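You operate a simulated robot arm through the tools that you are given. There is no shell and no other tool. Be economical: measure what you need, move in short steps, check, and stop when the job is done.

The job below is to be done with a simulated two-armed robot. You get a single attempt, and the scene is never put back.

Task
Clamp steel block 57 in the vice and grease its top.
Fine: grease from the blue tin with the round brush; brush back in its pot, lid back on. Set down upright: what you pick out, round brush. A coat counts when it lies all over at full strength: go over it till it gets no stronger.

It is judged by the outcome, as a careful person would: the job done as asked, and still so three seconds after it is handed in. It fails if anything else is knocked over, pushed out of place, dropped, spilled or broken. Lids that push on must go on centred and level and be pressed home; caps that screw on are set level and turned clockwise until they are tight.

Robot
Two 7-joint arms with fingered hands on one trunk, on a base that drives. Base frame: it is fixed to the floor where the robot stands at the start and does not move with it; the origin is under the middle of the robot, x ahead of it, y to its left, z up; the surface under the hand at the start is at about z = 880. Lengths are in mm, angles in rad, forces in N, time in s.
The left shoulder is at the start at [70, 166, 1193], the right one opposite. With the tool pointing down near the work surface each hand reaches from about 460 to 960 mm from the robot's upright axis, wherever it stands, measured 20 degrees to its own side. Places, roughly: bench vice knob [300, -200, 900]; vice bed [400, -200, 900]. Payload 4.1 kg a hand.
Tool frame (each hand has its own): the origin (TCP) lies between the finger pads and is the grasp point; the fingertips stand 32 mm ahead of it; z points along the fingers, y is the line along which they close. Largest opening 108 mm; the body of the gripper starts 38 mm behind the TCP. The gripper is a hand of 4 fingers: y runs from the thumb to the fingers, the wrist lies at [-16, -108, -186] in the tool frame, and closing takes about 1.5 s.
Orientation is that of the tool frame in the base frame, as [roll, pitch, yaw] about the fixed x, y, z axes, in that order (R = Rz(yaw) Ry(pitch) Rx(roll)). With the fingers straight down and the wrist toward the robot, the tool's x, y and z point along [0, 1, 0], [1, 0, 0] and [0, 0, -1] of the base frame.

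Tools
- The arms move only by the tool step_arm. It takes "left_motion", "right_motion" or both (then of equal length, played together; a hand with none holds still); each is a list of rows, each an object (a shift or turn left out is 0, a gripper value left out holds the last) with "slide": the shift along the base's x, y, z in mm, a list of three; "dr": the turn, a rotation vector about the base's x, y, z in rad, a list of three. In form: [{"slide": [dx, dy, dz], "dr": [ax, ay, az]}, ...]. A call has 1 to 12 rows; each row shifts and turns the commanded pose from where the row before left it. "left_grip" and "right_grip" are, for a hand that has rows, the gripper command, from -1 (fully open) to 1 (shut), values between in proportion, set as the call begins (left out, the last holds). A row lasts 0.2 s, in which the tool goes at most 50 mm and 0.15 rad; a call with a longer step from one row to the next is refused whole, and so is a gripper value outside its range. A pose out of reach is approached as far as the arm can. The call stops where the force on the tool passes 90 N (or 10 N more than at its start, if that is more) or the arm is blocked; 0.2 s more then pass. The fingers move at their own pace (about 45 mm/s each) and stop on an object; they squeeze with about 27 N. The grip force told is the motor's: it shows also when the fingers shut on nothing. Time passes only in rows, and 0.2 s behind the last, so rows that do not move let the fingers close. It gives the time, the measured TCP pose, the force on the tool (base axes), the opening and the grip force at its end, in the units of the frame above (readings bear some noise), with the torque about the TCP (base axes, N m) and any sound that the robot's microphone picked up, and new pictures: "views" is both (left out), scene, wrist or none (wrist: the cameras of the hands that moved).
- Cameras (640 x 400 px; columns grow to the right, rows downward): "scene" is now at [125.2, -39.2, 1414]; the picture's right is [-0.46, -0.89, 0.00], its down [-0.57, 0.29, -0.77] and it looks along [0.68, -0.35, -0.64] (base axes); focal length 214 px, centre (320, 200). "left" rides on the left gripper at [-64, -93, -131] in its tool frame; the picture's right is [-0.80, -0.28, 0.53], its down [0.55, -0.71, 0.45] and it looks along [0.25, 0.65, 0.72] (tool axes); focal length 247 px, centre (320, 200). "right" rides on the right gripper at [64, -93, -132] in its tool frame; the picture's right is [-0.80, 0.28, -0.53], its down [-0.55, -0.71, 0.45] and it looks along [-0.25, 0.65, 0.72] (tool axes); focal length 247 px, centre (320, 200). There is no depth. A picture from a camera that has moved, and an enlarged one, comes with that camera's place and axes in the base frame and with its lens.
- move_column(by): slides the trunk up (or, below 0, down) by that many mm; the arms and the scene camera ride with it, the base frame stays. It gives what a move gives, with no picture.
- drive_base(legs): drives the robot by 1 to 6 legs, each [ahead, left, turn to the left] in mm, mm and rad, along the robot's own axes; the way and the turn of a leg run together, so that a leg with both is an arc; at most 1500 mm and 3.142 rad a leg. The arms and the cameras ride along, it lands a little off, and it stops where it bumps. It gives what a move gives, and a new picture of the scene camera.
- curl_fingers(index, middle, ring, thumb_bend, hand): sets how far each is bent, from 0 (flat) to 1 (curled in); at 0.3 the hand is open as for a grip, at 0.7 the pads meet at the TCP. One left out holds its place. A second passes; each finger stops where it meets its share of the squeeze, and holds until it gets a number again. A gripper value or a shape takes the hand back. It gives what a move gives, with no picture; readings hold the bend of each and the force on the fingers (four entries, about 0 where the hand has none), thumb and palm.
- preshape(shape, hand): the hand has 4 fingers and takes this shape, open, in about a second: jaw (thumb against the fingers, like two jaws); tri (thumb and two fingers); tip (a fingertip pinch); poke (one finger out to press); point (the index stretched); flat (the hand flat); cup (the hand cupped); fist (a fist). The gripper value then closes the fingers along that shape, each until it touches; the sizes above hold for jaw. It gives what a move gives, with no picture.
- aim_head(pan, tilt): turns the head with the scene camera to pan (to the left, within 1.501 rad either way) and tilt (down, from -0.506 to 1.204), counted from straight ahead of the robot. It gives what a move gives, and a new picture of the scene camera.
- zoom(camera, box): a new picture of the part [left, top, right, bottom] of that camera's present view, enlarged. No time passes.
- close_job(): hands the job in; it is judged then, once.

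Go step by step. Nothing tells you exact positions but the pictures and the camera data: compare them with the known pose of the tool, close in by small moves and look again before you grip or let go. The budget is 120 turns and 260 pictures, counting those below and the enlarged ones. Unless the task says otherwise, let go and move clear before handing in, and close with one line.

The tools are called after "Emit:" as a command line: name --argument value ..., lists and objects as JSON in quotes. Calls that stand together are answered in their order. step_arm: Moves the arms, as the interface text tells. Its arguments: {"type":"object","properties":{"left_motion":{"type":"array"},"left_grip":{"type":"number"},"right_motion":{"type":"array"},"right_grip":{"type":"number"},"views":{"type":"string","enum":["both","scene","wrist","none"]}},"required":[]} The other tools are called the same way: move_column (by) slides the trunk up or down; preshape (shape, hand) gives the hand a shape; curl_fingers (index, middle, ring, thumb_bend, hand) moves the fingers one by one; drive_base (legs) drives the base; aim_head (pan, tilt) turns the head that bears the scene camera; zoom (camera, box) takes an enlarged picture of a part of a camera's view; close_job () hands the job in.

At the start:

```text
time: 0.0
left_position: [632.0, -70.4, 1308.6]
left_ee_rot: [-3.141, -0.001, 1.57]
left_force: [0.2, 0.4, 0.4]
left_torque: [-0.02, 0.0, 0.01]
left_finger_gap: 107.6
left_grip_force: 0.0
left_shape: jaw
left_bend: [0.3, 0.3, 0.3, 0.3]
left_finger forces: [0.0, 0.0, 0.1, 0.0, 0.1, 0.0]
right_position: [425.9, -551.3, 1307.1]
right_ee_rot: [3.141, -0.001, 1.57]
right_force: [-1.1, 0.3, -0.6]
right_torque: [-0.02, -0.02, 0.04]
right_finger_gap: 107.6
right_grip_force: 0.1
right_shape: jaw
right_bend: [0.3, 0.3, 0.3, 0.3]
right_finger forces: [0.1, 0.1, 0.0, 0.1, 0.0, 0.0]
trunk travel left (down, up): [-700.0, 240.0]
robot x, y, heading: [-3.6, -0.3, 0.003]
head pan, tilt: [-0.475, 0.695]
```

scene: 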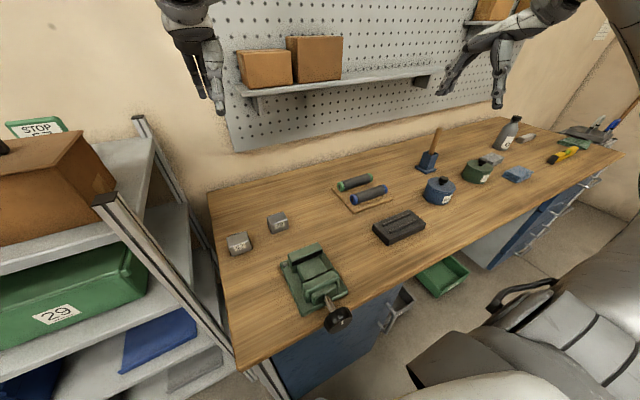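
right: 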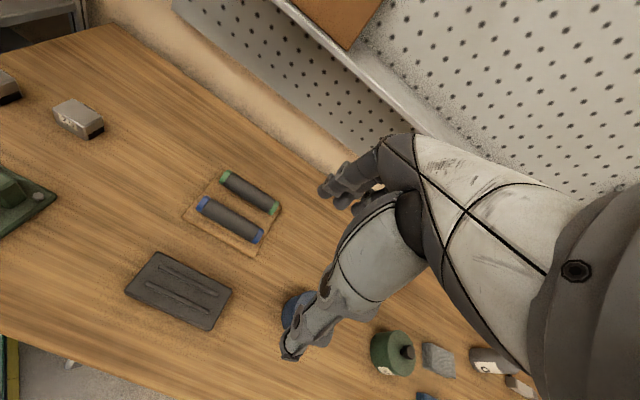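
left: 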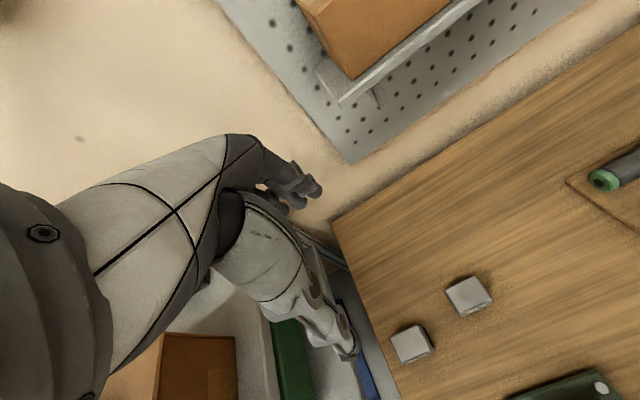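

I see a bench with a green vice, two steel blocks, a blue tin, a green tin and a brush pot. I'll zoom in to read the labels and measure positions.

Emit:
zoom --camera "scene" --box '[200, 190, 360, 340]'

Emit:
zoom --camera "scene" --box '[330, 110, 530, 250]'

Emit:
zoom --camera "scene" --box '[480, 90, 640, 200]'

```text
2.67 times, centred on (280, 265) of scene
camera zoom: at [125.2, -39.2, 1414.0], right [-0.46, -0.89, 0.0], down [-0.57, 0.29, -0.77], along [0.68, -0.35, -0.64], focal length 572 px, centre (427, 27)
```

zoom: 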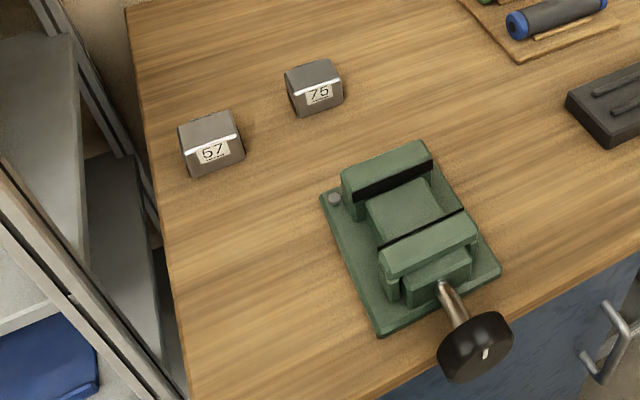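

```text
2.86 times, centred on (430, 180) of scene
camera zoom: at [125.2, -39.2, 1414.0], right [-0.46, -0.89, 0.0], down [-0.57, 0.29, -0.77], along [0.68, -0.35, -0.64], focal length 613 px, centre (6, 257)
```

zoom: 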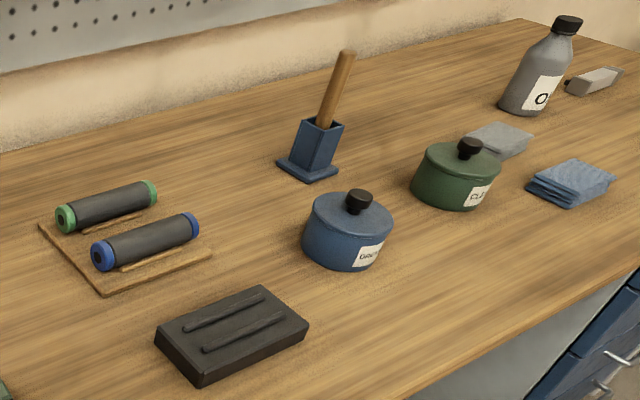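

```text
3.64 times, centred on (560, 145) of scene
camera zoom: at [125.2, -39.2, 1414.0], right [-0.46, -0.89, 0.0], down [-0.57, 0.29, -0.77], along [0.68, -0.35, -0.64], focal length 780 px, centre (-553, 400)
```

zoom: 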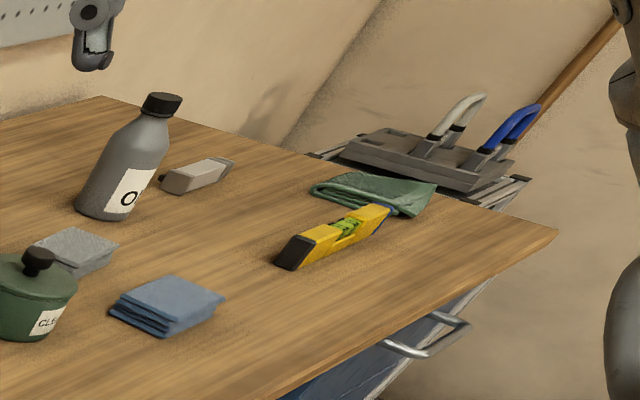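

Block 57 is near (600,-12), with its top at about z 922. The vice is at about (400,-200), the blue tin at (500,-760) and the brush pot at (673,-877). I'll back the base off a little so the vice sits within comfortable reach of the right hand.

Emit:
drive_base --legs '[[-200, 0, 0]]'

Emit:
preshape --shape "tip" --hand "right"

```text
time: 1.6
left_position: [431.2, -69.6, 1308.8]
left_ee_rot: [-3.139, 0.001, 1.57]
left_force: [0.8, -0.6, -0.9]
left_torque: [0.02, 0.0, -0.01]
left_finger_gap: 107.5
left_grip_force: 0.0
left_shape: jaw
left_bend: [0.3, 0.3, 0.3, 0.3]
left_finger forces: [0.1, 0.0, 0.0, 0.1, 0.0, 0.1]
right_position: [226.3, -551.5, 1306.5]
right_ee_rot: [-3.139, 0.0, 1.571]
right_force: [-0.3, -0.1, -0.2]
right_torque: [-0.01, 0.02, -0.01]
right_finger_gap: 107.7
right_grip_force: 0.0
right_shape: jaw
right_bend: [0.3, 0.3, 0.3, 0.3]
right_finger forces: [0.1, 0.0, 0.1, 0.0, 0.0, 0.0]
trunk travel left (down, up): [-700.0, 240.0]
robot x, y, heading: [-200.9, 2.9, -0.001]
head pan, tilt: [-0.475, 0.695]
camera scene: at [-76.2, -39.3, 1413.9], right [-0.46, -0.89, 0.0], down [-0.57, 0.29, -0.77], along [0.68, -0.35, -0.64], focal length 214 px, centre (320, 200)
```

scene: 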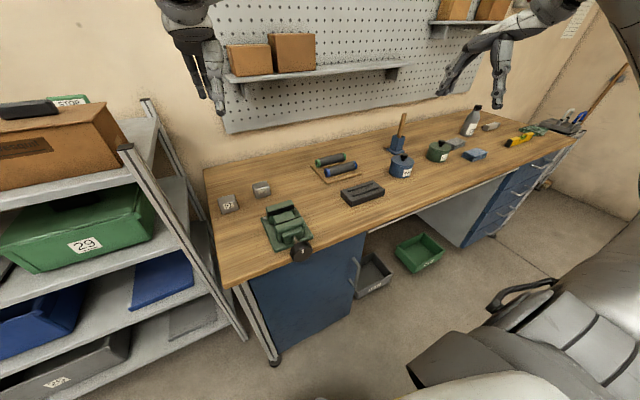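

```text
time: 2.5
left_position: [429.9, -69.7, 1307.4]
left_ee_rot: [3.141, 0.0, 1.571]
left_force: [0.4, 0.0, -0.3]
left_torque: [-0.05, 0.0, 0.03]
left_finger_gap: 107.8
left_grip_force: 0.0
left_shape: jaw
left_bend: [0.3, 0.3, 0.3, 0.3]
left_finger forces: [0.0, 0.1, 0.0, 0.1, 0.1, 0.0]
right_position: [223.2, -551.2, 1307.8]
right_ee_rot: [3.141, 0.0, 1.57]
right_force: [0.1, -0.3, -0.5]
right_torque: [0.03, -0.01, 0.01]
right_finger_gap: 107.7
right_grip_force: 0.0
right_shape: tip
right_bend: [0.3, 0.98, 0.99, 0.3]
right_finger forces: [0.0, 0.1, 0.0, 0.1, 0.0, 0.0]
trunk travel left (down, up): [-700.0, 240.0]
robot x, y, heading: [-205.3, 3.3, -0.001]
head pan, tilt: [-0.475, 0.695]
```

The hand is in tip shape. I'll turn the right hand a quarter so it closes along y and bring it above the block and vice, while the left hand moves out of the way.

Emit:
step_arm --right_motion '[{"slide": [28, 25, -8], "dr": [0, 0, 0.1309]}, {"slide": [28, 25, -8], "dr": [0, 0, 0.1309]}, {"slide": [28, 25, -8], "dr": [0, 0, 0.1309]}, {"slide": [28, 25, -8], "dr": [0, 0, 0.1309]}, {"slide": [28, 25, -8], "dr": [0, 0, 0.1309]}, {"slide": [28, 25, -8], "dr": [0, 0, 0.1309]}, {"slide": [28, 25, -8], "dr": [0, 0, 0.1309]}, {"slide": [28, 25, -8], "dr": [0, 0, 0.1309]}, {"slide": [28, 25, -8], "dr": [0, 0, 0.1309]}, {"slide": [28, 25, -8], "dr": [0, 0, 0.1309]}, {"slide": [28, 25, -8], "dr": [0, 0, 0.1309]}, {"slide": [28, 25, -8], "dr": [0, 0, 0.1309]}]' --left_motion '[{"slide": [-15, 20, 10]}, {"slide": [-15, 20, 10]}, {"slide": [-15, 20, 10]}, {"slide": [-15, 20, 10]}, {"slide": [-15, 20, 10]}, {"slide": [-15, 20, 10]}, {"slide": [-15, 20, 10]}, {"slide": [-15, 20, 10]}, {"slide": [-15, 20, 10]}, {"slide": [-15, 20, 10]}, {"slide": [-15, 20, 10]}, {"slide": [-15, 20, 10]}]'

```text
time: 5.1
left_position: [249.6, 173.8, 1430.4]
left_ee_rot: [3.14, 0.002, 1.57]
left_force: [-0.4, 1.7, -0.1]
left_torque: [-0.04, -0.03, -0.02]
left_finger_gap: 107.5
left_grip_force: 0.1
left_shape: jaw
left_bend: [0.3, 0.3, 0.3, 0.3]
left_finger forces: [0.0, 0.0, 0.0, 0.0, 0.1, 0.0]
right_position: [410.4, -277.7, 1203.6]
right_ee_rot: [3.141, 0.003, -3.14]
right_force: [0.1, -0.8, -1.1]
right_torque: [0.01, 0.01, 0.01]
right_finger_gap: 107.5
right_grip_force: 0.1
right_shape: tip
right_bend: [0.3, 0.98, 0.99, 0.3]
right_finger forces: [0.0, 0.0, 0.1, 0.1, 0.0, 0.0]
right hand out of reach, approached as far as the arm can: row 9, 10, 11, 12
trunk travel left (down, up): [-700.0, 240.0]
robot x, y, heading: [-203.2, 1.1, 0.004]
head pan, tilt: [-0.475, 0.695]
camera scene: at [-77.8, -38.0, 1414.1], right [-0.46, -0.89, 0.0], down [-0.57, 0.29, -0.77], along [0.68, -0.35, -0.64], focal length 214 px, centre (320, 200)
camera right: at [345.9, -372.8, 1335.8], right [0.8, 0.28, 0.53], down [0.55, -0.71, -0.45], along [0.25, 0.65, -0.72], focal length 247 px, centre (320, 200)
camera left: at [157.2, 108.8, 1561.4], right [-0.28, -0.8, -0.53], down [-0.71, 0.55, -0.45], along [0.65, 0.25, -0.72], focal length 247 px, centre (320, 200)
```

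scene: 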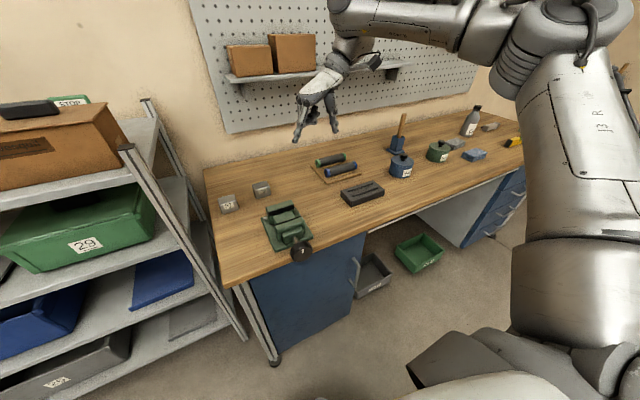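
right: 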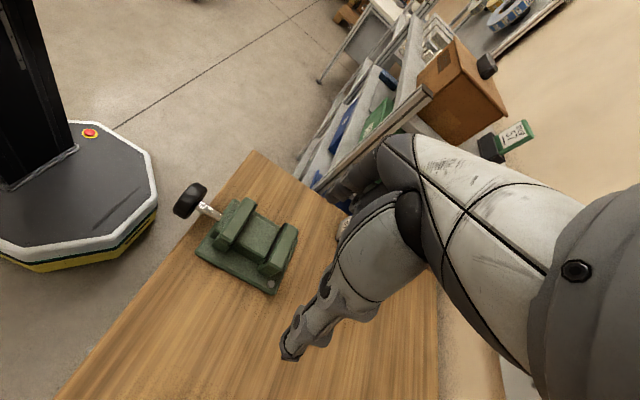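
left: 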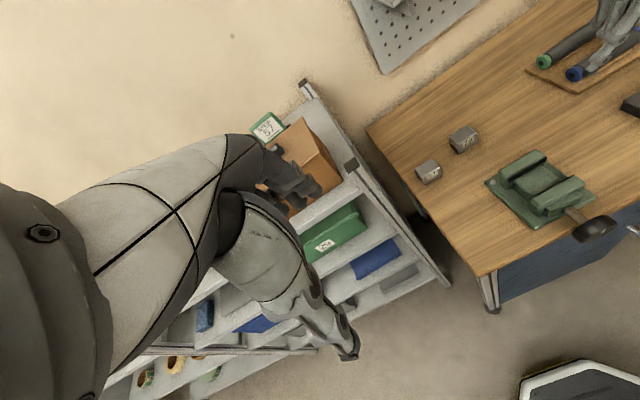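

The right arm runs out of reach with the wrist turned this way. I'll place the base to the right of the vice and turn it left, so that closing along y is natural for the right hand.

Emit:
drive_base --legs '[[130, -430, 0], [0, 0, 0.9]]'

Emit:
aim_head --pan -0.4 --tilt 0.8

```text
time: 10.1
left_position: [72.1, 33.9, 1430.3]
left_ee_rot: [3.141, 0.0, 2.48]
left_force: [0.4, -0.3, 0.6]
left_torque: [0.03, 0.01, 0.02]
left_finger_gap: 107.8
left_grip_force: 0.1
left_shape: jaw
left_bend: [0.3, 0.3, 0.3, 0.3]
left_finger forces: [0.1, 0.0, 0.1, 0.1, 0.0, 0.1]
right_position: [527.0, -118.4, 1202.4]
right_ee_rot: [3.141, 0.002, -2.236]
right_force: [0.2, 0.0, -0.1]
right_torque: [-0.02, -0.01, 0.02]
right_finger_gap: 107.6
right_grip_force: 0.1
right_shape: tip
right_bend: [0.3, 0.98, 0.99, 0.3]
right_finger forces: [0.1, 0.0, 0.0, 0.0, 0.0, 0.0]
trunk travel left (down, up): [-700.0, 240.0]
robot x, y, heading: [-70.6, -435.3, 0.907]
head pan, tilt: [-0.475, 0.695]
camera scene: at [35.8, -353.9, 1414.0], right [0.42, -0.91, 0.0], down [-0.58, -0.27, -0.77], along [0.7, 0.32, -0.64], focal length 214 px, centre (320, 200)
```

scene: 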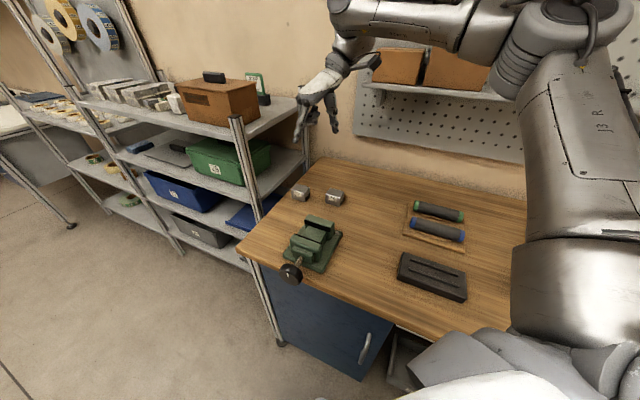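

```text
time: 10.8
left_position: [72.4, 33.7, 1429.3]
left_ee_rot: [3.14, 0.0, 2.478]
left_force: [-0.6, -0.1, -0.7]
left_torque: [-0.02, -0.01, 0.01]
left_finger_gap: 107.5
left_grip_force: 0.0
left_shape: jaw
left_bend: [0.3, 0.3, 0.3, 0.3]
left_finger forces: [0.0, 0.0, 0.0, 0.0, 0.1, 0.0]
right_position: [526.2, -118.8, 1203.4]
right_ee_rot: [-3.141, 0.002, -2.236]
right_force: [-0.2, -0.4, 0.5]
right_torque: [-0.01, 0.0, -0.01]
right_finger_gap: 107.7
right_grip_force: 0.1
right_shape: tip
right_bend: [0.3, 0.98, 0.99, 0.3]
right_finger forces: [0.1, 0.0, 0.1, 0.1, 0.0, 0.0]
trunk travel left (down, up): [-700.0, 240.0]
robot x, y, heading: [-67.7, -431.7, 0.911]
head pan, tilt: [-0.4, 0.799]
camera scene: at [28.8, -350.1, 1405.4], right [0.49, -0.87, 0.0], down [-0.63, -0.35, -0.7], along [0.61, 0.34, -0.72], focal length 214 px, centre (320, 200)
```

scene: 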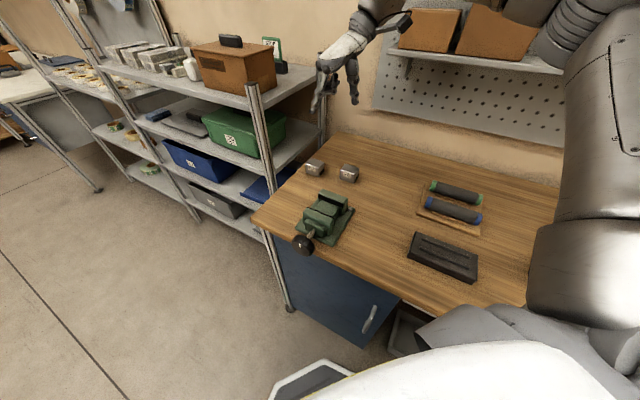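

Now I'll set the hand's yaw to π and bring it over the near side of the block to look.

Emit:
step_arm --right_motion '[{"slide": [6, -2, -15], "dr": [0, 0, -0.1294]}, {"slide": [6, -2, -15], "dr": [0, 0, -0.1294]}, {"slide": [6, -2, -15], "dr": [0, 0, -0.1294]}, {"slide": [6, -2, -15], "dr": [0, 0, -0.1294]}, {"slide": [6, -2, -15], "dr": [0, 0, -0.1294]}, {"slide": [6, -2, -15], "dr": [0, 0, -0.1294]}, {"slide": [6, -2, -15], "dr": [0, 0, -0.1294]}, {"slide": [6, -2, -15]}, {"slide": [6, -2, -15]}]'

Emit:
zoom --camera "scene" --box '[270, 140, 390, 260]'

```text
time: 12.8
left_position: [74.4, 33.8, 1430.0]
left_ee_rot: [-3.141, 0.001, 2.477]
left_force: [0.7, -0.2, 0.5]
left_torque: [-0.01, 0.03, -0.01]
left_finger_gap: 107.4
left_grip_force: 0.0
left_shape: jaw
left_bend: [0.3, 0.3, 0.3, 0.3]
left_finger forces: [0.0, 0.1, 0.0, 0.0, 0.1, 0.0]
right_position: [580.2, -137.8, 1067.0]
right_ee_rot: [3.142, -0.001, -3.141]
right_force: [0.1, -0.1, 0.7]
right_torque: [-0.01, 0.02, -0.01]
right_finger_gap: 107.8
right_grip_force: 0.0
right_shape: tip
right_bend: [0.3, 0.98, 0.99, 0.3]
right_finger forces: [0.0, 0.0, 0.1, 0.1, 0.0, 0.0]
trunk travel left (down, up): [-700.0, 240.0]
robot x, y, heading: [-70.8, -431.9, 0.907]
head pan, tilt: [-0.4, 0.799]
camera scene: at [29.7, -350.4, 1405.3], right [0.49, -0.87, 0.0], down [-0.63, -0.35, -0.7], along [0.61, 0.34, -0.72], focal length 214 px, centre (320, 200)
camera right: at [516.2, -231.8, 1199.3], right [0.8, 0.28, 0.53], down [0.55, -0.71, -0.45], along [0.25, 0.65, -0.72], focal length 247 px, centre (320, 200)
```

scene: 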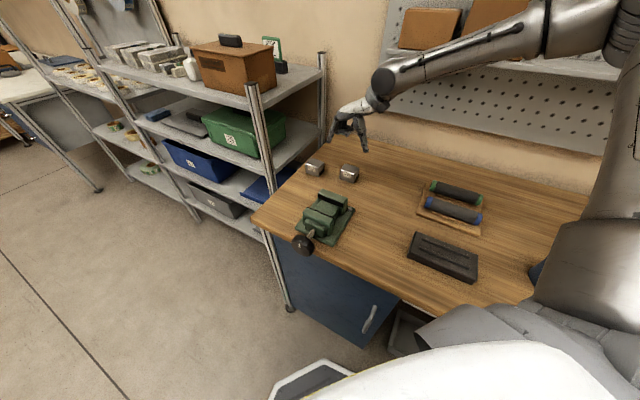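
right: 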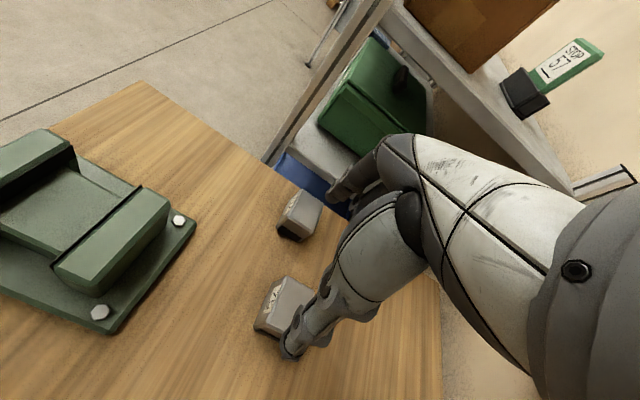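

```text
3.33 times, centred on (330, 200) of scene
camera zoom: at [29.7, -350.4, 1405.3], right [0.49, -0.87, 0.0], down [-0.63, -0.35, -0.7], along [0.61, 0.34, -0.72], focal length 715 px, centre (287, 200)
```

zoom: 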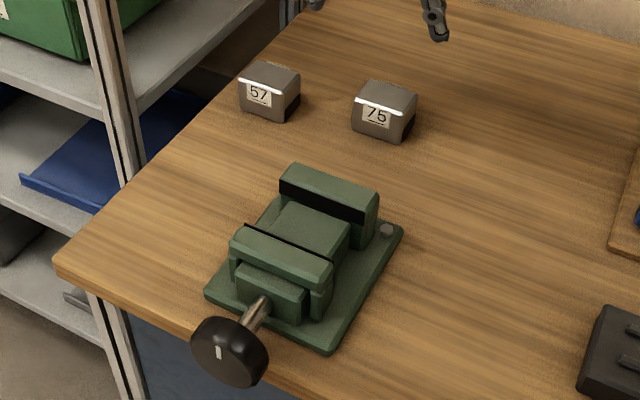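

Emit:
zoom --camera "right" --box '[230, 170, 350, 370]'

Emit:
zoom --camera "right" --box '[0, 110, 220, 350]'

```text
2.00 times, centred on (290, 270) of right
camera zoom: at [516.2, -231.8, 1199.3], right [0.8, 0.28, 0.53], down [0.55, -0.71, -0.45], along [0.25, 0.65, -0.72], focal length 494 px, centre (380, 60)
```

zoom: 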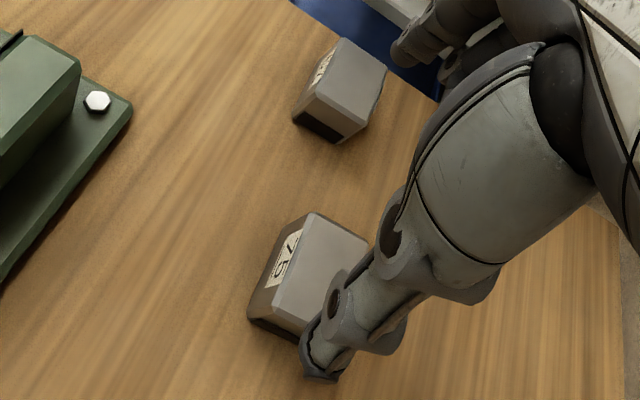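

```text
1.67 times, centred on (110, 230) of right
camera zoom: at [516.2, -231.8, 1199.3], right [0.8, 0.28, 0.53], down [0.55, -0.71, -0.45], along [0.25, 0.65, -0.72], focal length 412 px, centre (670, 150)
```

zoom: 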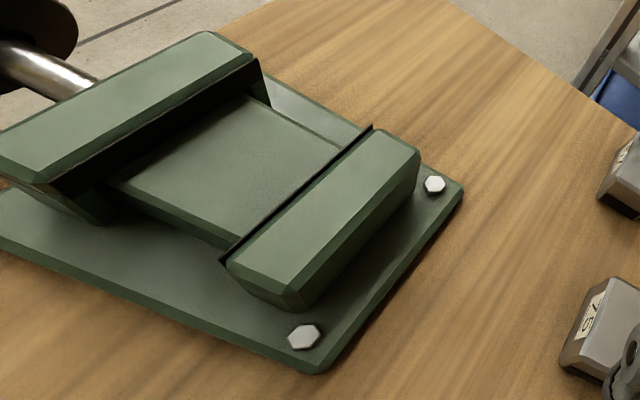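

Block 57 is centred near (597,-16), about 59×43 mm, and turned by -0.084 rad. Its grip axis is along y. The vice jaws are open about 65 mm, with faces at x≈371 and 437 and y from -118 to -202. Next I hover over the block and check.

Emit:
step_arm --right_motion '[{"slide": [4, 30, -10], "dr": [0, 0, -0.042]}, {"slide": [4, 30, -10], "dr": [0, 0, -0.042]}, {"slide": [5, 31, -15]}, {"slide": [4, 31, -32]}]'

Emit:
zoom --camera "scene" --box '[270, 100, 430, 200]'

```text
time: 13.8
left_position: [72.5, 34.3, 1429.2]
left_ee_rot: [-3.141, -0.001, 2.478]
left_force: [0.4, 0.4, 0.2]
left_torque: [-0.04, 0.0, 0.01]
left_finger_gap: 107.7
left_grip_force: 0.0
left_shape: jaw
left_bend: [0.3, 0.3, 0.3, 0.3]
left_finger forces: [0.1, 0.0, 0.0, 0.0, 0.1, 0.0]
right_position: [577.0, -83.5, 1036.7]
right_ee_rot: [3.14, 0.003, 3.057]
right_force: [-0.1, 0.2, -0.2]
right_torque: [-0.02, 0.02, -0.05]
right_finger_gap: 107.9
right_grip_force: 0.0
right_shape: tip
right_bend: [0.3, 0.98, 0.99, 0.3]
right_finger forces: [0.0, 0.1, 0.0, 0.0, 0.0, 0.0]
right hand out of reach, approached as far as the arm can: row 3, 4
trunk travel left (down, up): [-700.0, 240.0]
robot x, y, heading: [-72.3, -426.7, 0.91]
head pan, tilt: [-0.4, 0.799]
camera scene: at [28.8, -349.5, 1405.4], right [0.49, -0.87, 0.0], down [-0.63, -0.35, -0.7], along [0.61, 0.34, -0.72], focal length 214 px, centre (320, 200)
camera right: at [505.5, -171.4, 1167.1], right [0.82, 0.21, 0.54], down [0.49, -0.75, -0.45], along [0.3, 0.63, -0.72], focal length 247 px, centre (320, 200)
```

scene: 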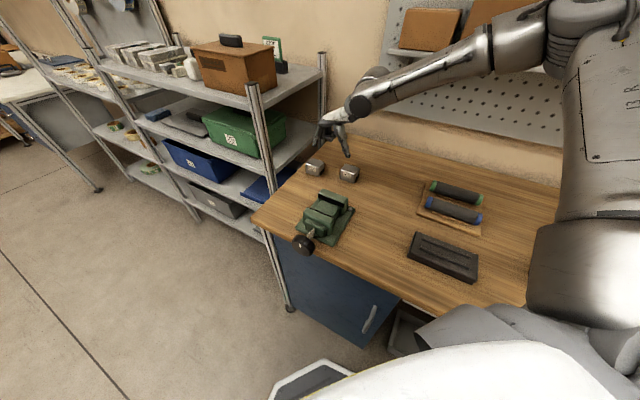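
right: 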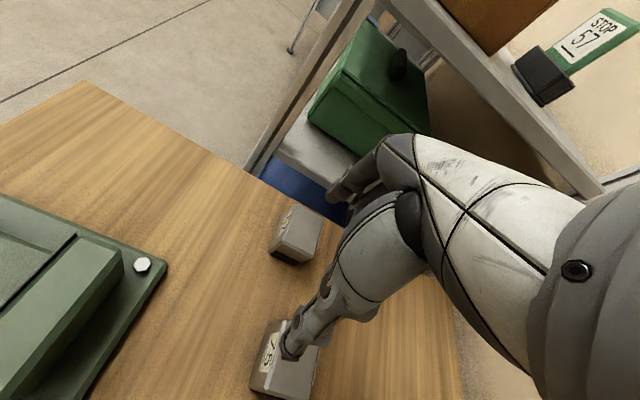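

```text
4.00 times, centred on (350, 150) of scene
camera zoom: at [28.8, -349.5, 1405.4], right [0.49, -0.87, 0.0], down [-0.63, -0.35, -0.7], along [0.61, 0.34, -0.72], focal length 858 px, centre (200, 400)
```

zoom: 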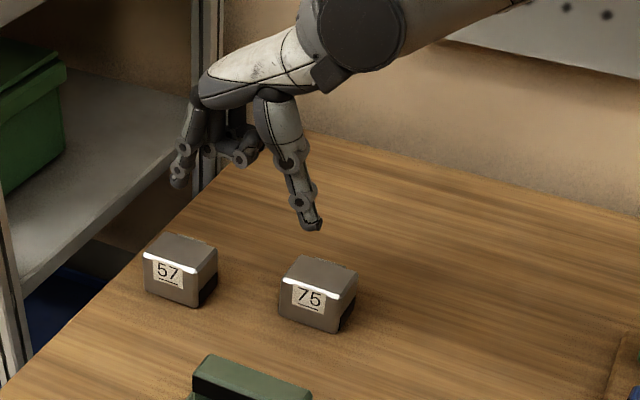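

The arm is nearly stretched out, so I'll drive the base a bit closer.

Emit:
drive_base --legs '[[85, 20, 0]]'

```text
time: 14.9
left_position: [107.9, 112.0, 1428.9]
left_ee_rot: [-3.141, -0.001, 2.478]
left_force: [-0.3, -0.2, -0.4]
left_torque: [-0.02, 0.0, 0.0]
left_finger_gap: 107.4
left_grip_force: 0.1
left_shape: jaw
left_bend: [0.3, 0.3, 0.3, 0.3]
left_finger forces: [0.1, 0.0, 0.1, 0.0, 0.0, 0.0]
right_position: [614.5, -3.5, 1036.7]
right_ee_rot: [3.141, 0.004, 3.057]
right_force: [0.5, 0.0, -0.2]
right_torque: [-0.04, -0.04, 0.02]
right_finger_gap: 107.7
right_grip_force: 0.0
right_shape: tip
right_bend: [0.3, 0.98, 0.99, 0.3]
right_finger forces: [0.1, 0.1, 0.0, 0.0, 0.0, 0.1]
trunk travel left (down, up): [-700.0, 240.0]
robot x, y, heading: [-37.5, -350.2, 0.913]
head pan, tilt: [-0.4, 0.799]
camera scene: at [65.3, -271.3, 1405.5], right [0.49, -0.87, 0.0], down [-0.63, -0.35, -0.7], along [0.61, 0.34, -0.72], focal length 214 px, centre (320, 200)
```

scene: 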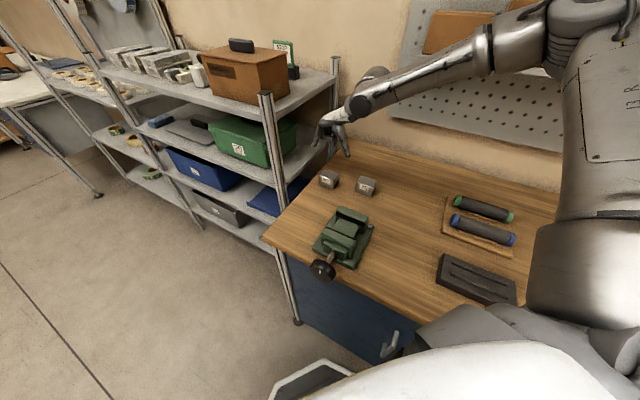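

Emit:
step_arm --right_motion '[{"slide": [-5, -4, -12]}, {"slide": [-6, -4, -14]}, {"slide": [-6, -4, -14]}]'

Emit:
zoom --camera "scene" --box '[290, 100, 410, 200]'

```text
time: 15.7
left_position: [109.8, 114.3, 1428.9]
left_ee_rot: [-3.139, -0.001, 2.478]
left_force: [-0.7, 0.5, -0.1]
left_torque: [-0.02, -0.01, 0.01]
left_finger_gap: 107.4
left_grip_force: 0.1
left_shape: jaw
left_bend: [0.3, 0.3, 0.3, 0.3]
left_finger forces: [0.0, 0.0, 0.0, 0.1, 0.1, 0.0]
right_position: [594.7, -18.8, 998.0]
right_ee_rot: [3.139, 0.002, 3.058]
right_force: [0.0, -0.1, -0.2]
right_torque: [-0.01, 0.02, 0.03]
right_finger_gap: 108.0
right_grip_force: 0.0
right_shape: tip
right_bend: [0.3, 0.98, 0.99, 0.3]
right_finger forces: [0.0, 0.0, 0.0, 0.0, 0.0, 0.0]
right hand out of reach, approached as far as the arm can: row 3
trunk travel left (down, up): [-700.0, 240.0]
robot x, y, heading: [-36.6, -349.7, 0.907]
head pan, tilt: [-0.4, 0.799]
camera scene: at [66.1, -270.1, 1405.3], right [0.49, -0.87, 0.0], down [-0.63, -0.35, -0.7], along [0.61, 0.34, -0.72], focal length 214 px, centre (320, 200)
camera right: at [523.3, -107.4, 1129.4], right [0.82, 0.21, 0.53], down [0.49, -0.75, -0.45], along [0.3, 0.63, -0.72], focal length 247 px, centre (320, 200)
```

scene: 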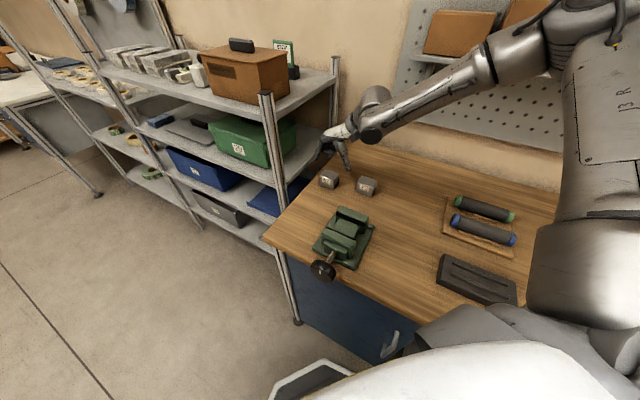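
right: 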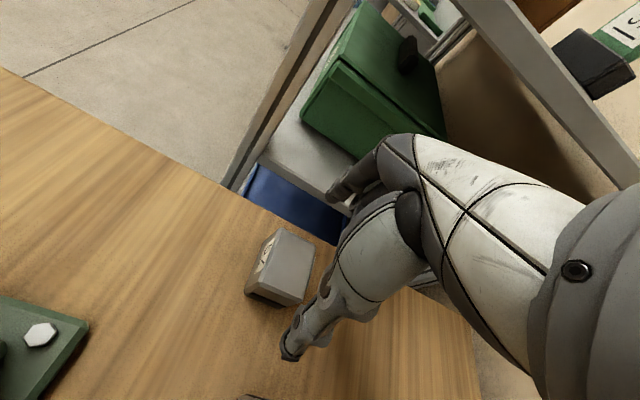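

```text
4.00 times, centred on (350, 150) of scene
camera zoom: at [66.1, -270.1, 1405.3], right [0.49, -0.87, 0.0], down [-0.63, -0.35, -0.7], along [0.61, 0.34, -0.72], focal length 858 px, centre (200, 400)
```

zoom: 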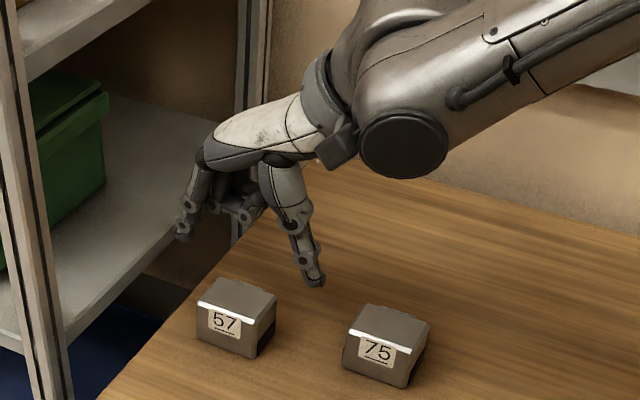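

The arm's IK is at a limit here, but the hand is right above the block. I'll descend with the trunk instead, half way first, then look.

Emit:
move_column --by -45

Emit:
zoom --camera "right" --box '[200, 180, 400, 380]'

Emit:
zoom --camera "scene" --box '[290, 100, 410, 200]'

```text
time: 16.6
left_position: [107.9, 112.6, 1385.1]
left_ee_rot: [3.141, 0.001, 2.478]
left_force: [-0.1, -0.6, -0.3]
left_torque: [0.03, 0.02, 0.01]
left_finger_gap: 107.7
left_grip_force: 0.1
left_shape: jaw
left_bend: [0.3, 0.3, 0.3, 0.3]
left_finger forces: [0.0, 0.0, 0.0, 0.0, 0.0, 0.1]
right_position: [594.6, -18.5, 953.7]
right_ee_rot: [3.139, 0.004, 3.057]
right_force: [-0.7, -0.1, -0.6]
right_torque: [0.01, 0.01, 0.03]
right_finger_gap: 107.6
right_grip_force: 0.1
right_shape: tip
right_bend: [0.3, 0.98, 0.99, 0.3]
right_finger forces: [0.0, 0.0, 0.0, 0.1, 0.1, 0.0]
trunk travel left (down, up): [-655.0, 285.0]
robot x, y, heading: [-32.6, -352.9, 0.905]
head pan, tilt: [-0.4, 0.799]
```

```text
2.00 times, centred on (300, 280) of right
camera zoom: at [522.8, -108.2, 1085.1], right [0.82, 0.21, 0.54], down [0.49, -0.75, -0.45], along [0.31, 0.63, -0.72], focal length 494 px, centre (360, 40)
```

zoom: 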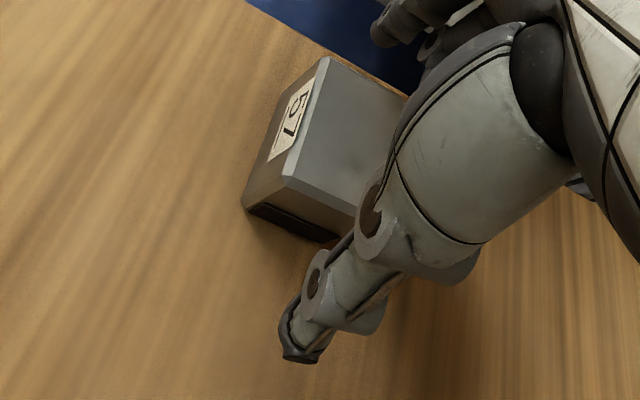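

```text
4.00 times, centred on (350, 150) of scene
camera zoom: at [65.3, -271.0, 1360.4], right [0.49, -0.87, 0.0], down [-0.63, -0.35, -0.7], along [0.61, 0.34, -0.72], focal length 858 px, centre (200, 400)
```

zoom: 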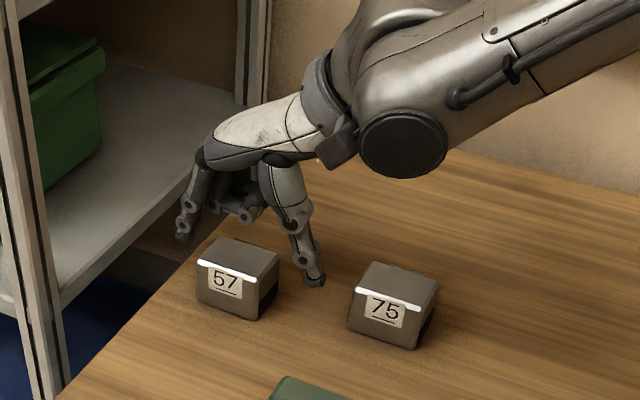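

Emit:
step_arm --right_motion '[{"slide": [2, 3, -5]}, {"slide": [1, 2, -7]}]' --views "none"

```text
time: 17.2
left_position: [108.7, 112.0, 1384.5]
left_ee_rot: [3.141, -0.001, 2.479]
left_force: [0.1, 0.1, 0.2]
left_torque: [0.02, 0.04, 0.02]
left_finger_gap: 107.4
left_grip_force: 0.0
left_shape: jaw
left_bend: [0.3, 0.3, 0.3, 0.3]
left_finger forces: [0.0, 0.1, 0.1, 0.1, 0.1, 0.0]
right_position: [596.0, -24.8, 947.6]
right_ee_rot: [3.139, 0.003, 3.058]
right_force: [-0.2, 0.5, 0.6]
right_torque: [0.0, 0.0, 0.0]
right_finger_gap: 107.8
right_grip_force: 0.1
right_shape: tip
right_bend: [0.3, 0.98, 0.99, 0.3]
right_finger forces: [0.0, 0.0, 0.0, 0.0, 0.1, 0.1]
right hand out of reach, approached as far as the arm can: row 1, 2
trunk travel left (down, up): [-655.0, 285.0]
robot x, y, heading: [-35.1, -349.2, 0.91]
head pan, tilt: [-0.4, 0.799]
```

Reaching lower pulls the hand back, so the wrist probably wants the forearm to come from above. I'll raise the trunk and lower the arm instead.

Emit:
move_column --by 200

Emit:
step_arm --right_motion '[{"slide": [1, 3, -15]}, {"slide": [1, 3, -20]}, {"slide": [0, 3, -20]}, {"slide": [0, 2, -20]}, {"slide": [0, 0, -20]}, {"slide": [0, 0, -20]}, {"slide": [0, 0, -20]}]' --views "scene"

```text
time: 19.4
left_position: [109.7, 112.6, 1585.0]
left_ee_rot: [3.14, -0.001, 2.477]
left_force: [0.5, -0.3, 0.9]
left_torque: [0.0, 0.0, -0.03]
left_finger_gap: 107.6
left_grip_force: 0.0
left_shape: jaw
left_bend: [0.3, 0.3, 0.3, 0.3]
left_finger forces: [0.0, 0.0, 0.0, 0.0, 0.0, 0.1]
right_position: [595.4, -21.9, 1147.4]
right_ee_rot: [3.139, 0.003, 3.057]
right_force: [-0.6, 0.6, -0.4]
right_torque: [-0.01, -0.02, -0.03]
right_finger_gap: 107.8
right_grip_force: 0.1
right_shape: tip
right_bend: [0.3, 0.98, 0.99, 0.3]
right_finger forces: [0.1, 0.0, 0.1, 0.0, 0.1, 0.0]
trunk travel left (down, up): [-855.0, 85.0]
robot x, y, heading: [-33.2, -348.1, 0.909]
head pan, tilt: [-0.4, 0.799]
```

```text
time: 20.9
left_position: [107.9, 112.9, 1584.7]
left_ee_rot: [-3.142, 0.001, 2.477]
left_force: [0.5, 0.1, -0.2]
left_torque: [-0.01, -0.01, 0.03]
left_finger_gap: 107.5
left_grip_force: 0.1
left_shape: jaw
left_bend: [0.3, 0.3, 0.3, 0.3]
left_finger forces: [0.0, 0.0, 0.1, 0.0, 0.0, 0.0]
right_position: [591.3, -44.7, 1119.9]
right_ee_rot: [3.138, 0.004, 3.058]
right_force: [0.1, 0.1, -0.2]
right_torque: [0.0, -0.02, 0.02]
right_finger_gap: 108.0
right_grip_force: 0.1
right_shape: tip
right_bend: [0.3, 0.98, 0.99, 0.3]
right_finger forces: [0.0, 0.0, 0.0, 0.0, 0.1, 0.0]
right hand out of reach, approached as far as the arm can: row 1, 2, 3, 4, 5, 6, 7
trunk travel left (down, up): [-855.0, 85.0]
robot x, y, heading: [-35.1, -347.3, 0.907]
head pan, tilt: [-0.4, 0.799]
camera scene: at [65.7, -270.9, 1560.4], right [0.49, -0.87, 0.0], down [-0.63, -0.35, -0.7], along [0.61, 0.34, -0.72], focal length 214 px, centre (320, 200)
```

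scene: 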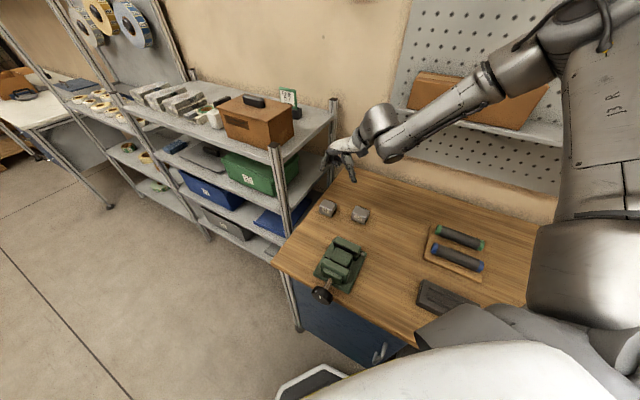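

The elbow has flared out into a poor posture after that big wrist turn. I'll turn the hand back past natural yaw to let the elbow drop, then re-approach.

Emit:
step_arm --right_motion '[{"slide": [-8, -8, 5], "dr": [0, 0, -0.13]}, {"slide": [-8, -8, 5], "dr": [0, 0, -0.13]}, {"slide": [-8, -8, 5], "dr": [0, 0, -0.13]}, {"slide": [-8, -8, 5], "dr": [0, 0, -0.13]}, {"slide": [-8, -8, 5], "dr": [0, 0, -0.13]}, {"slide": [-8, -8, 5], "dr": [0, 0, -0.13]}, {"slide": [-8, -8, 5], "dr": [0, 0, -0.13]}, {"slide": [-8, -8, 5], "dr": [0, 0, -0.13]}, {"slide": [-8, -8, 5], "dr": [0, 0, -0.13]}]' --views "scene"

```text
time: 22.9
left_position: [108.5, 113.2, 1584.1]
left_ee_rot: [-3.141, -0.001, 2.479]
left_force: [0.2, -0.5, -0.4]
left_torque: [0.01, 0.0, 0.01]
left_finger_gap: 107.6
left_grip_force: 0.0
left_shape: jaw
left_bend: [0.3, 0.3, 0.3, 0.3]
left_finger forces: [0.0, 0.0, 0.0, 0.0, 0.1, 0.1]
right_position: [518.5, -117.0, 1163.6]
right_ee_rot: [3.139, 0.003, 1.884]
right_force: [0.6, 1.5, -0.7]
right_torque: [0.03, -0.03, -0.02]
right_finger_gap: 107.7
right_grip_force: 0.0
right_shape: tip
right_bend: [0.3, 0.98, 0.99, 0.3]
right_finger forces: [0.0, 0.0, 0.0, 0.1, 0.0, 0.1]
trunk travel left (down, up): [-855.0, 85.0]
robot x, y, heading: [-39.7, -348.9, 0.909]
head pan, tilt: [-0.4, 0.799]
camera scene: at [65.1, -270.5, 1560.4], right [0.49, -0.87, 0.0], down [-0.63, -0.35, -0.7], along [0.61, 0.34, -0.72], focal length 214 px, centre (320, 200)
```

scene: 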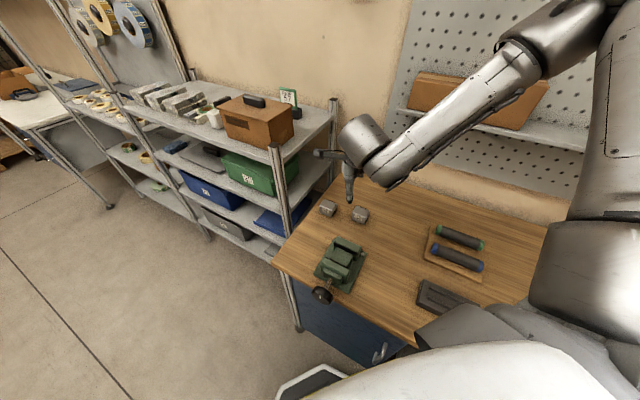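

The readings show that reaching lower relative to the shoulder is what limits, so the trunk should go down rather than up. I'll raise the hand, restore the yaw and lower the trunk.

Emit:
step_arm --right_motion '[{"slide": [5, 5, 22], "dr": [0, 0, 0.1173]}, {"slide": [5, 5, 22], "dr": [0, 0, 0.1173]}, {"slide": [5, 5, 22], "dr": [0, 0, 0.1173]}, {"slide": [5, 5, 22], "dr": [0, 0, 0.1173]}, {"slide": [5, 5, 22], "dr": [0, 0, 0.1173]}, {"slide": [5, 5, 22], "dr": [0, 0, 0.1173]}, {"slide": [5, 5, 22], "dr": [0, 0, 0.1173]}, {"slide": [5, 5, 22], "dr": [0, 0, 0.1173]}, {"slide": [5, 5, 22], "dr": [0, 0, 0.1173]}, {"slide": [5, 5, 22], "dr": [0, 0, 0.1173]}]' --views "none"

Emit:
move_column --by -330

```text
time: 25.1
left_position: [107.6, 113.7, 1583.7]
left_ee_rot: [-3.141, 0.001, 2.478]
left_force: [0.0, 0.5, -0.2]
left_torque: [0.02, -0.01, 0.02]
left_finger_gap: 107.6
left_grip_force: 0.0
left_shape: jaw
left_bend: [0.3, 0.3, 0.3, 0.3]
left_finger forces: [0.0, 0.1, 0.1, 0.0, 0.0, 0.0]
right_position: [568.5, -63.4, 1383.5]
right_ee_rot: [3.139, 0.004, 3.06]
right_force: [-0.4, 0.8, -0.2]
right_torque: [0.01, -0.02, 0.01]
right_finger_gap: 107.7
right_grip_force: 0.0
right_shape: tip
right_bend: [0.3, 0.98, 0.99, 0.3]
right_finger forces: [0.1, 0.1, 0.0, 0.1, 0.0, 0.0]
trunk travel left (down, up): [-855.0, 85.0]
robot x, y, heading: [-34.3, -350.5, 0.909]
head pan, tilt: [-0.4, 0.799]
```

```text
time: 28.4
left_position: [108.6, 113.3, 1255.1]
left_ee_rot: [-3.141, -0.001, 2.479]
left_force: [0.1, 0.0, 0.2]
left_torque: [0.02, 0.03, -0.01]
left_finger_gap: 107.5
left_grip_force: 0.0
left_shape: jaw
left_bend: [0.3, 0.3, 0.3, 0.3]
left_finger forces: [0.0, 0.1, 0.0, 0.0, 0.0, 0.0]
right_position: [569.0, -63.2, 1054.9]
right_ee_rot: [3.137, 0.004, 3.06]
right_force: [-1.0, -0.1, -0.4]
right_torque: [-0.03, 0.06, 0.0]
right_finger_gap: 107.8
right_grip_force: 0.1
right_shape: tip
right_bend: [0.3, 0.98, 0.99, 0.3]
right_finger forces: [0.0, 0.0, 0.0, 0.0, 0.0, 0.0]
trunk travel left (down, up): [-525.0, 415.0]
robot x, y, heading: [-36.7, -350.7, 0.91]
head pan, tilt: [-0.4, 0.799]
```

Now I move over the block at z≈970.

Emit:
step_arm --right_motion '[{"slide": [8, 12, -18]}, {"slide": [8, 12, -22]}, {"slide": [7, 12, -22]}, {"slide": [7, 12, -23]}]'

Emit:
zoom --camera "scene" --box '[280, 60, 420, 160]'

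```text
time: 29.4
left_position: [109.0, 113.9, 1254.8]
left_ee_rot: [-3.139, 0.0, 2.479]
left_force: [0.0, -0.2, -0.2]
left_torque: [0.0, 0.01, 0.02]
left_finger_gap: 107.8
left_grip_force: 0.1
left_shape: jaw
left_bend: [0.3, 0.3, 0.3, 0.3]
left_finger forces: [0.0, 0.1, 0.0, 0.1, 0.1, 0.1]
right_position: [600.6, -14.4, 968.0]
right_ee_rot: [3.14, 0.004, 3.06]
right_force: [-1.5, 0.6, -0.8]
right_torque: [-0.03, 0.0, 0.01]
right_finger_gap: 107.8
right_grip_force: 0.0
right_shape: tip
right_bend: [0.3, 0.98, 0.99, 0.3]
right_finger forces: [0.1, 0.0, 0.0, 0.1, 0.0, 0.0]
trunk travel left (down, up): [-525.0, 415.0]
robot x, y, heading: [-35.0, -348.7, 0.906]
head pan, tilt: [-0.4, 0.799]
camera scene: at [66.3, -269.9, 1230.3], right [0.49, -0.87, 0.0], down [-0.63, -0.35, -0.7], along [0.61, 0.34, -0.72], focal length 214 px, centre (320, 200)
camera right: at [528.5, -103.8, 1098.2], right [0.82, 0.22, 0.54], down [0.49, -0.75, -0.45], along [0.3, 0.63, -0.72], focal length 247 px, centre (320, 200)
```

scene: 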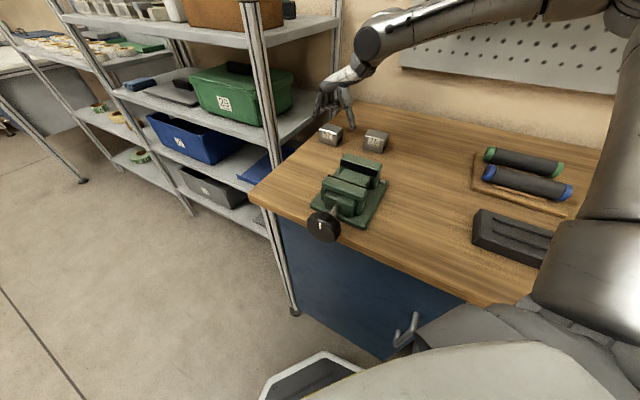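
right: 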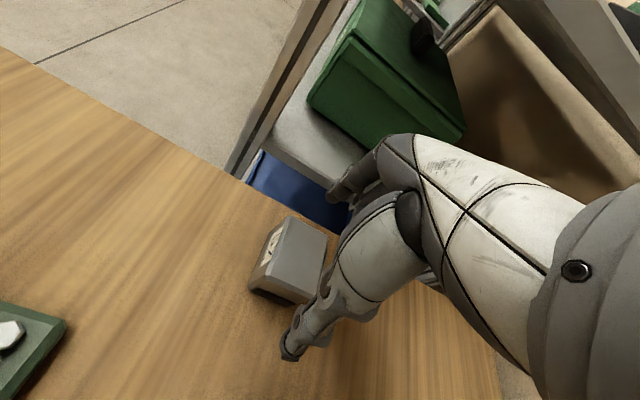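

```text
4.00 times, centred on (350, 110) of scene
camera zoom: at [66.3, -269.9, 1230.3], right [0.49, -0.87, 0.0], down [-0.63, -0.35, -0.7], along [0.61, 0.34, -0.72], focal length 858 px, centre (200, 560)
```

zoom: 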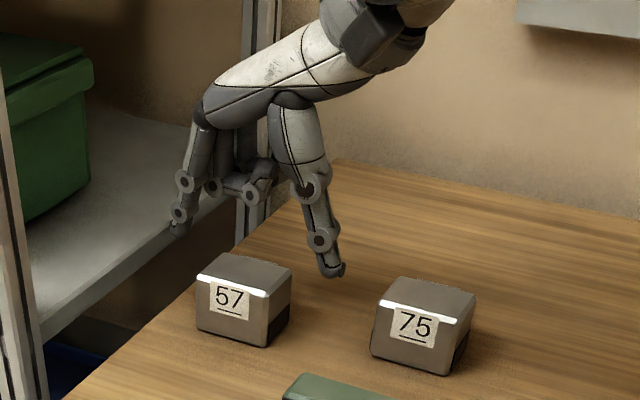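

The hand can now get there and is centred. I descend to z≈932, with the fingertips about 22 mm below the block's top so the curled fingers stay clear, and then close.

Emit:
step_arm --right_motion '[{"slide": [-1, 0, -12]}, {"slide": [0, 0, -12]}, {"slide": [0, 0, -12]}]'

Emit:
zoom --camera "scene" --box '[300, 80, 400, 160]'

```text
time: 30.2
left_position: [108.4, 113.1, 1254.7]
left_ee_rot: [-3.141, -0.001, 2.479]
left_force: [0.0, -0.4, -0.3]
left_torque: [-0.01, 0.03, 0.01]
left_finger_gap: 107.5
left_grip_force: 0.1
left_shape: jaw
left_bend: [0.3, 0.3, 0.3, 0.3]
left_finger forces: [0.0, 0.0, 0.0, 0.1, 0.0, 0.0]
right_position: [597.9, -16.4, 932.1]
right_ee_rot: [3.139, 0.004, 3.06]
right_force: [-0.6, -1.1, -0.6]
right_torque: [-0.03, 0.01, 0.02]
right_finger_gap: 107.7
right_grip_force: 0.1
right_shape: tip
right_bend: [0.3, 0.98, 0.99, 0.3]
right_finger forces: [0.1, 0.0, 0.1, 0.1, 0.0, 0.0]
trunk travel left (down, up): [-525.0, 415.0]
robot x, y, heading: [-35.4, -348.2, 0.903]
head pan, tilt: [-0.4, 0.799]
camera scene: at [65.7, -270.7, 1230.4], right [0.49, -0.87, 0.0], down [-0.63, -0.35, -0.7], along [0.61, 0.34, -0.72], focal length 214 px, centre (320, 200)
camera right: at [526.1, -105.4, 1063.2], right [0.82, 0.22, 0.54], down [0.49, -0.75, -0.45], along [0.3, 0.63, -0.72], focal length 247 px, centre (320, 200)
```

scene: 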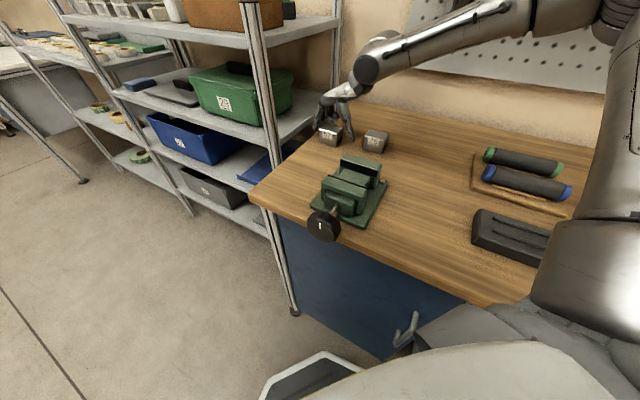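
right: 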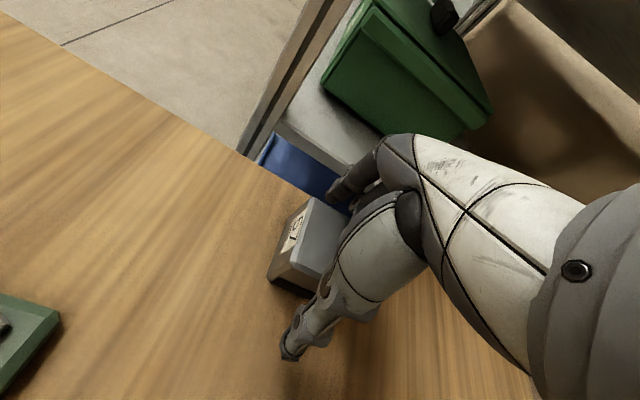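

```text
5.00 times, centred on (350, 120) of scene
camera zoom: at [65.7, -270.7, 1230.4], right [0.49, -0.87, 0.0], down [-0.63, -0.35, -0.7], along [0.61, 0.34, -0.72], focal length 1072 px, centre (170, 600)
```

zoom: 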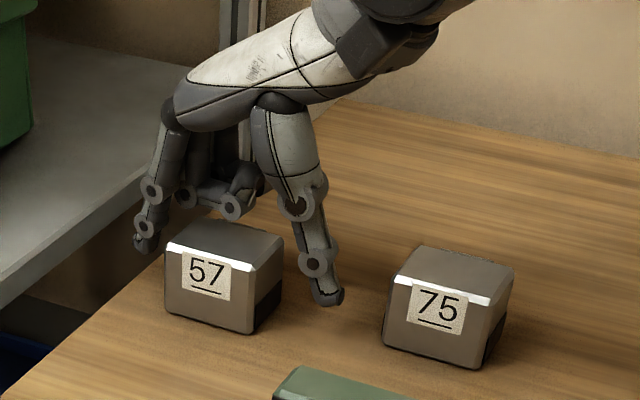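

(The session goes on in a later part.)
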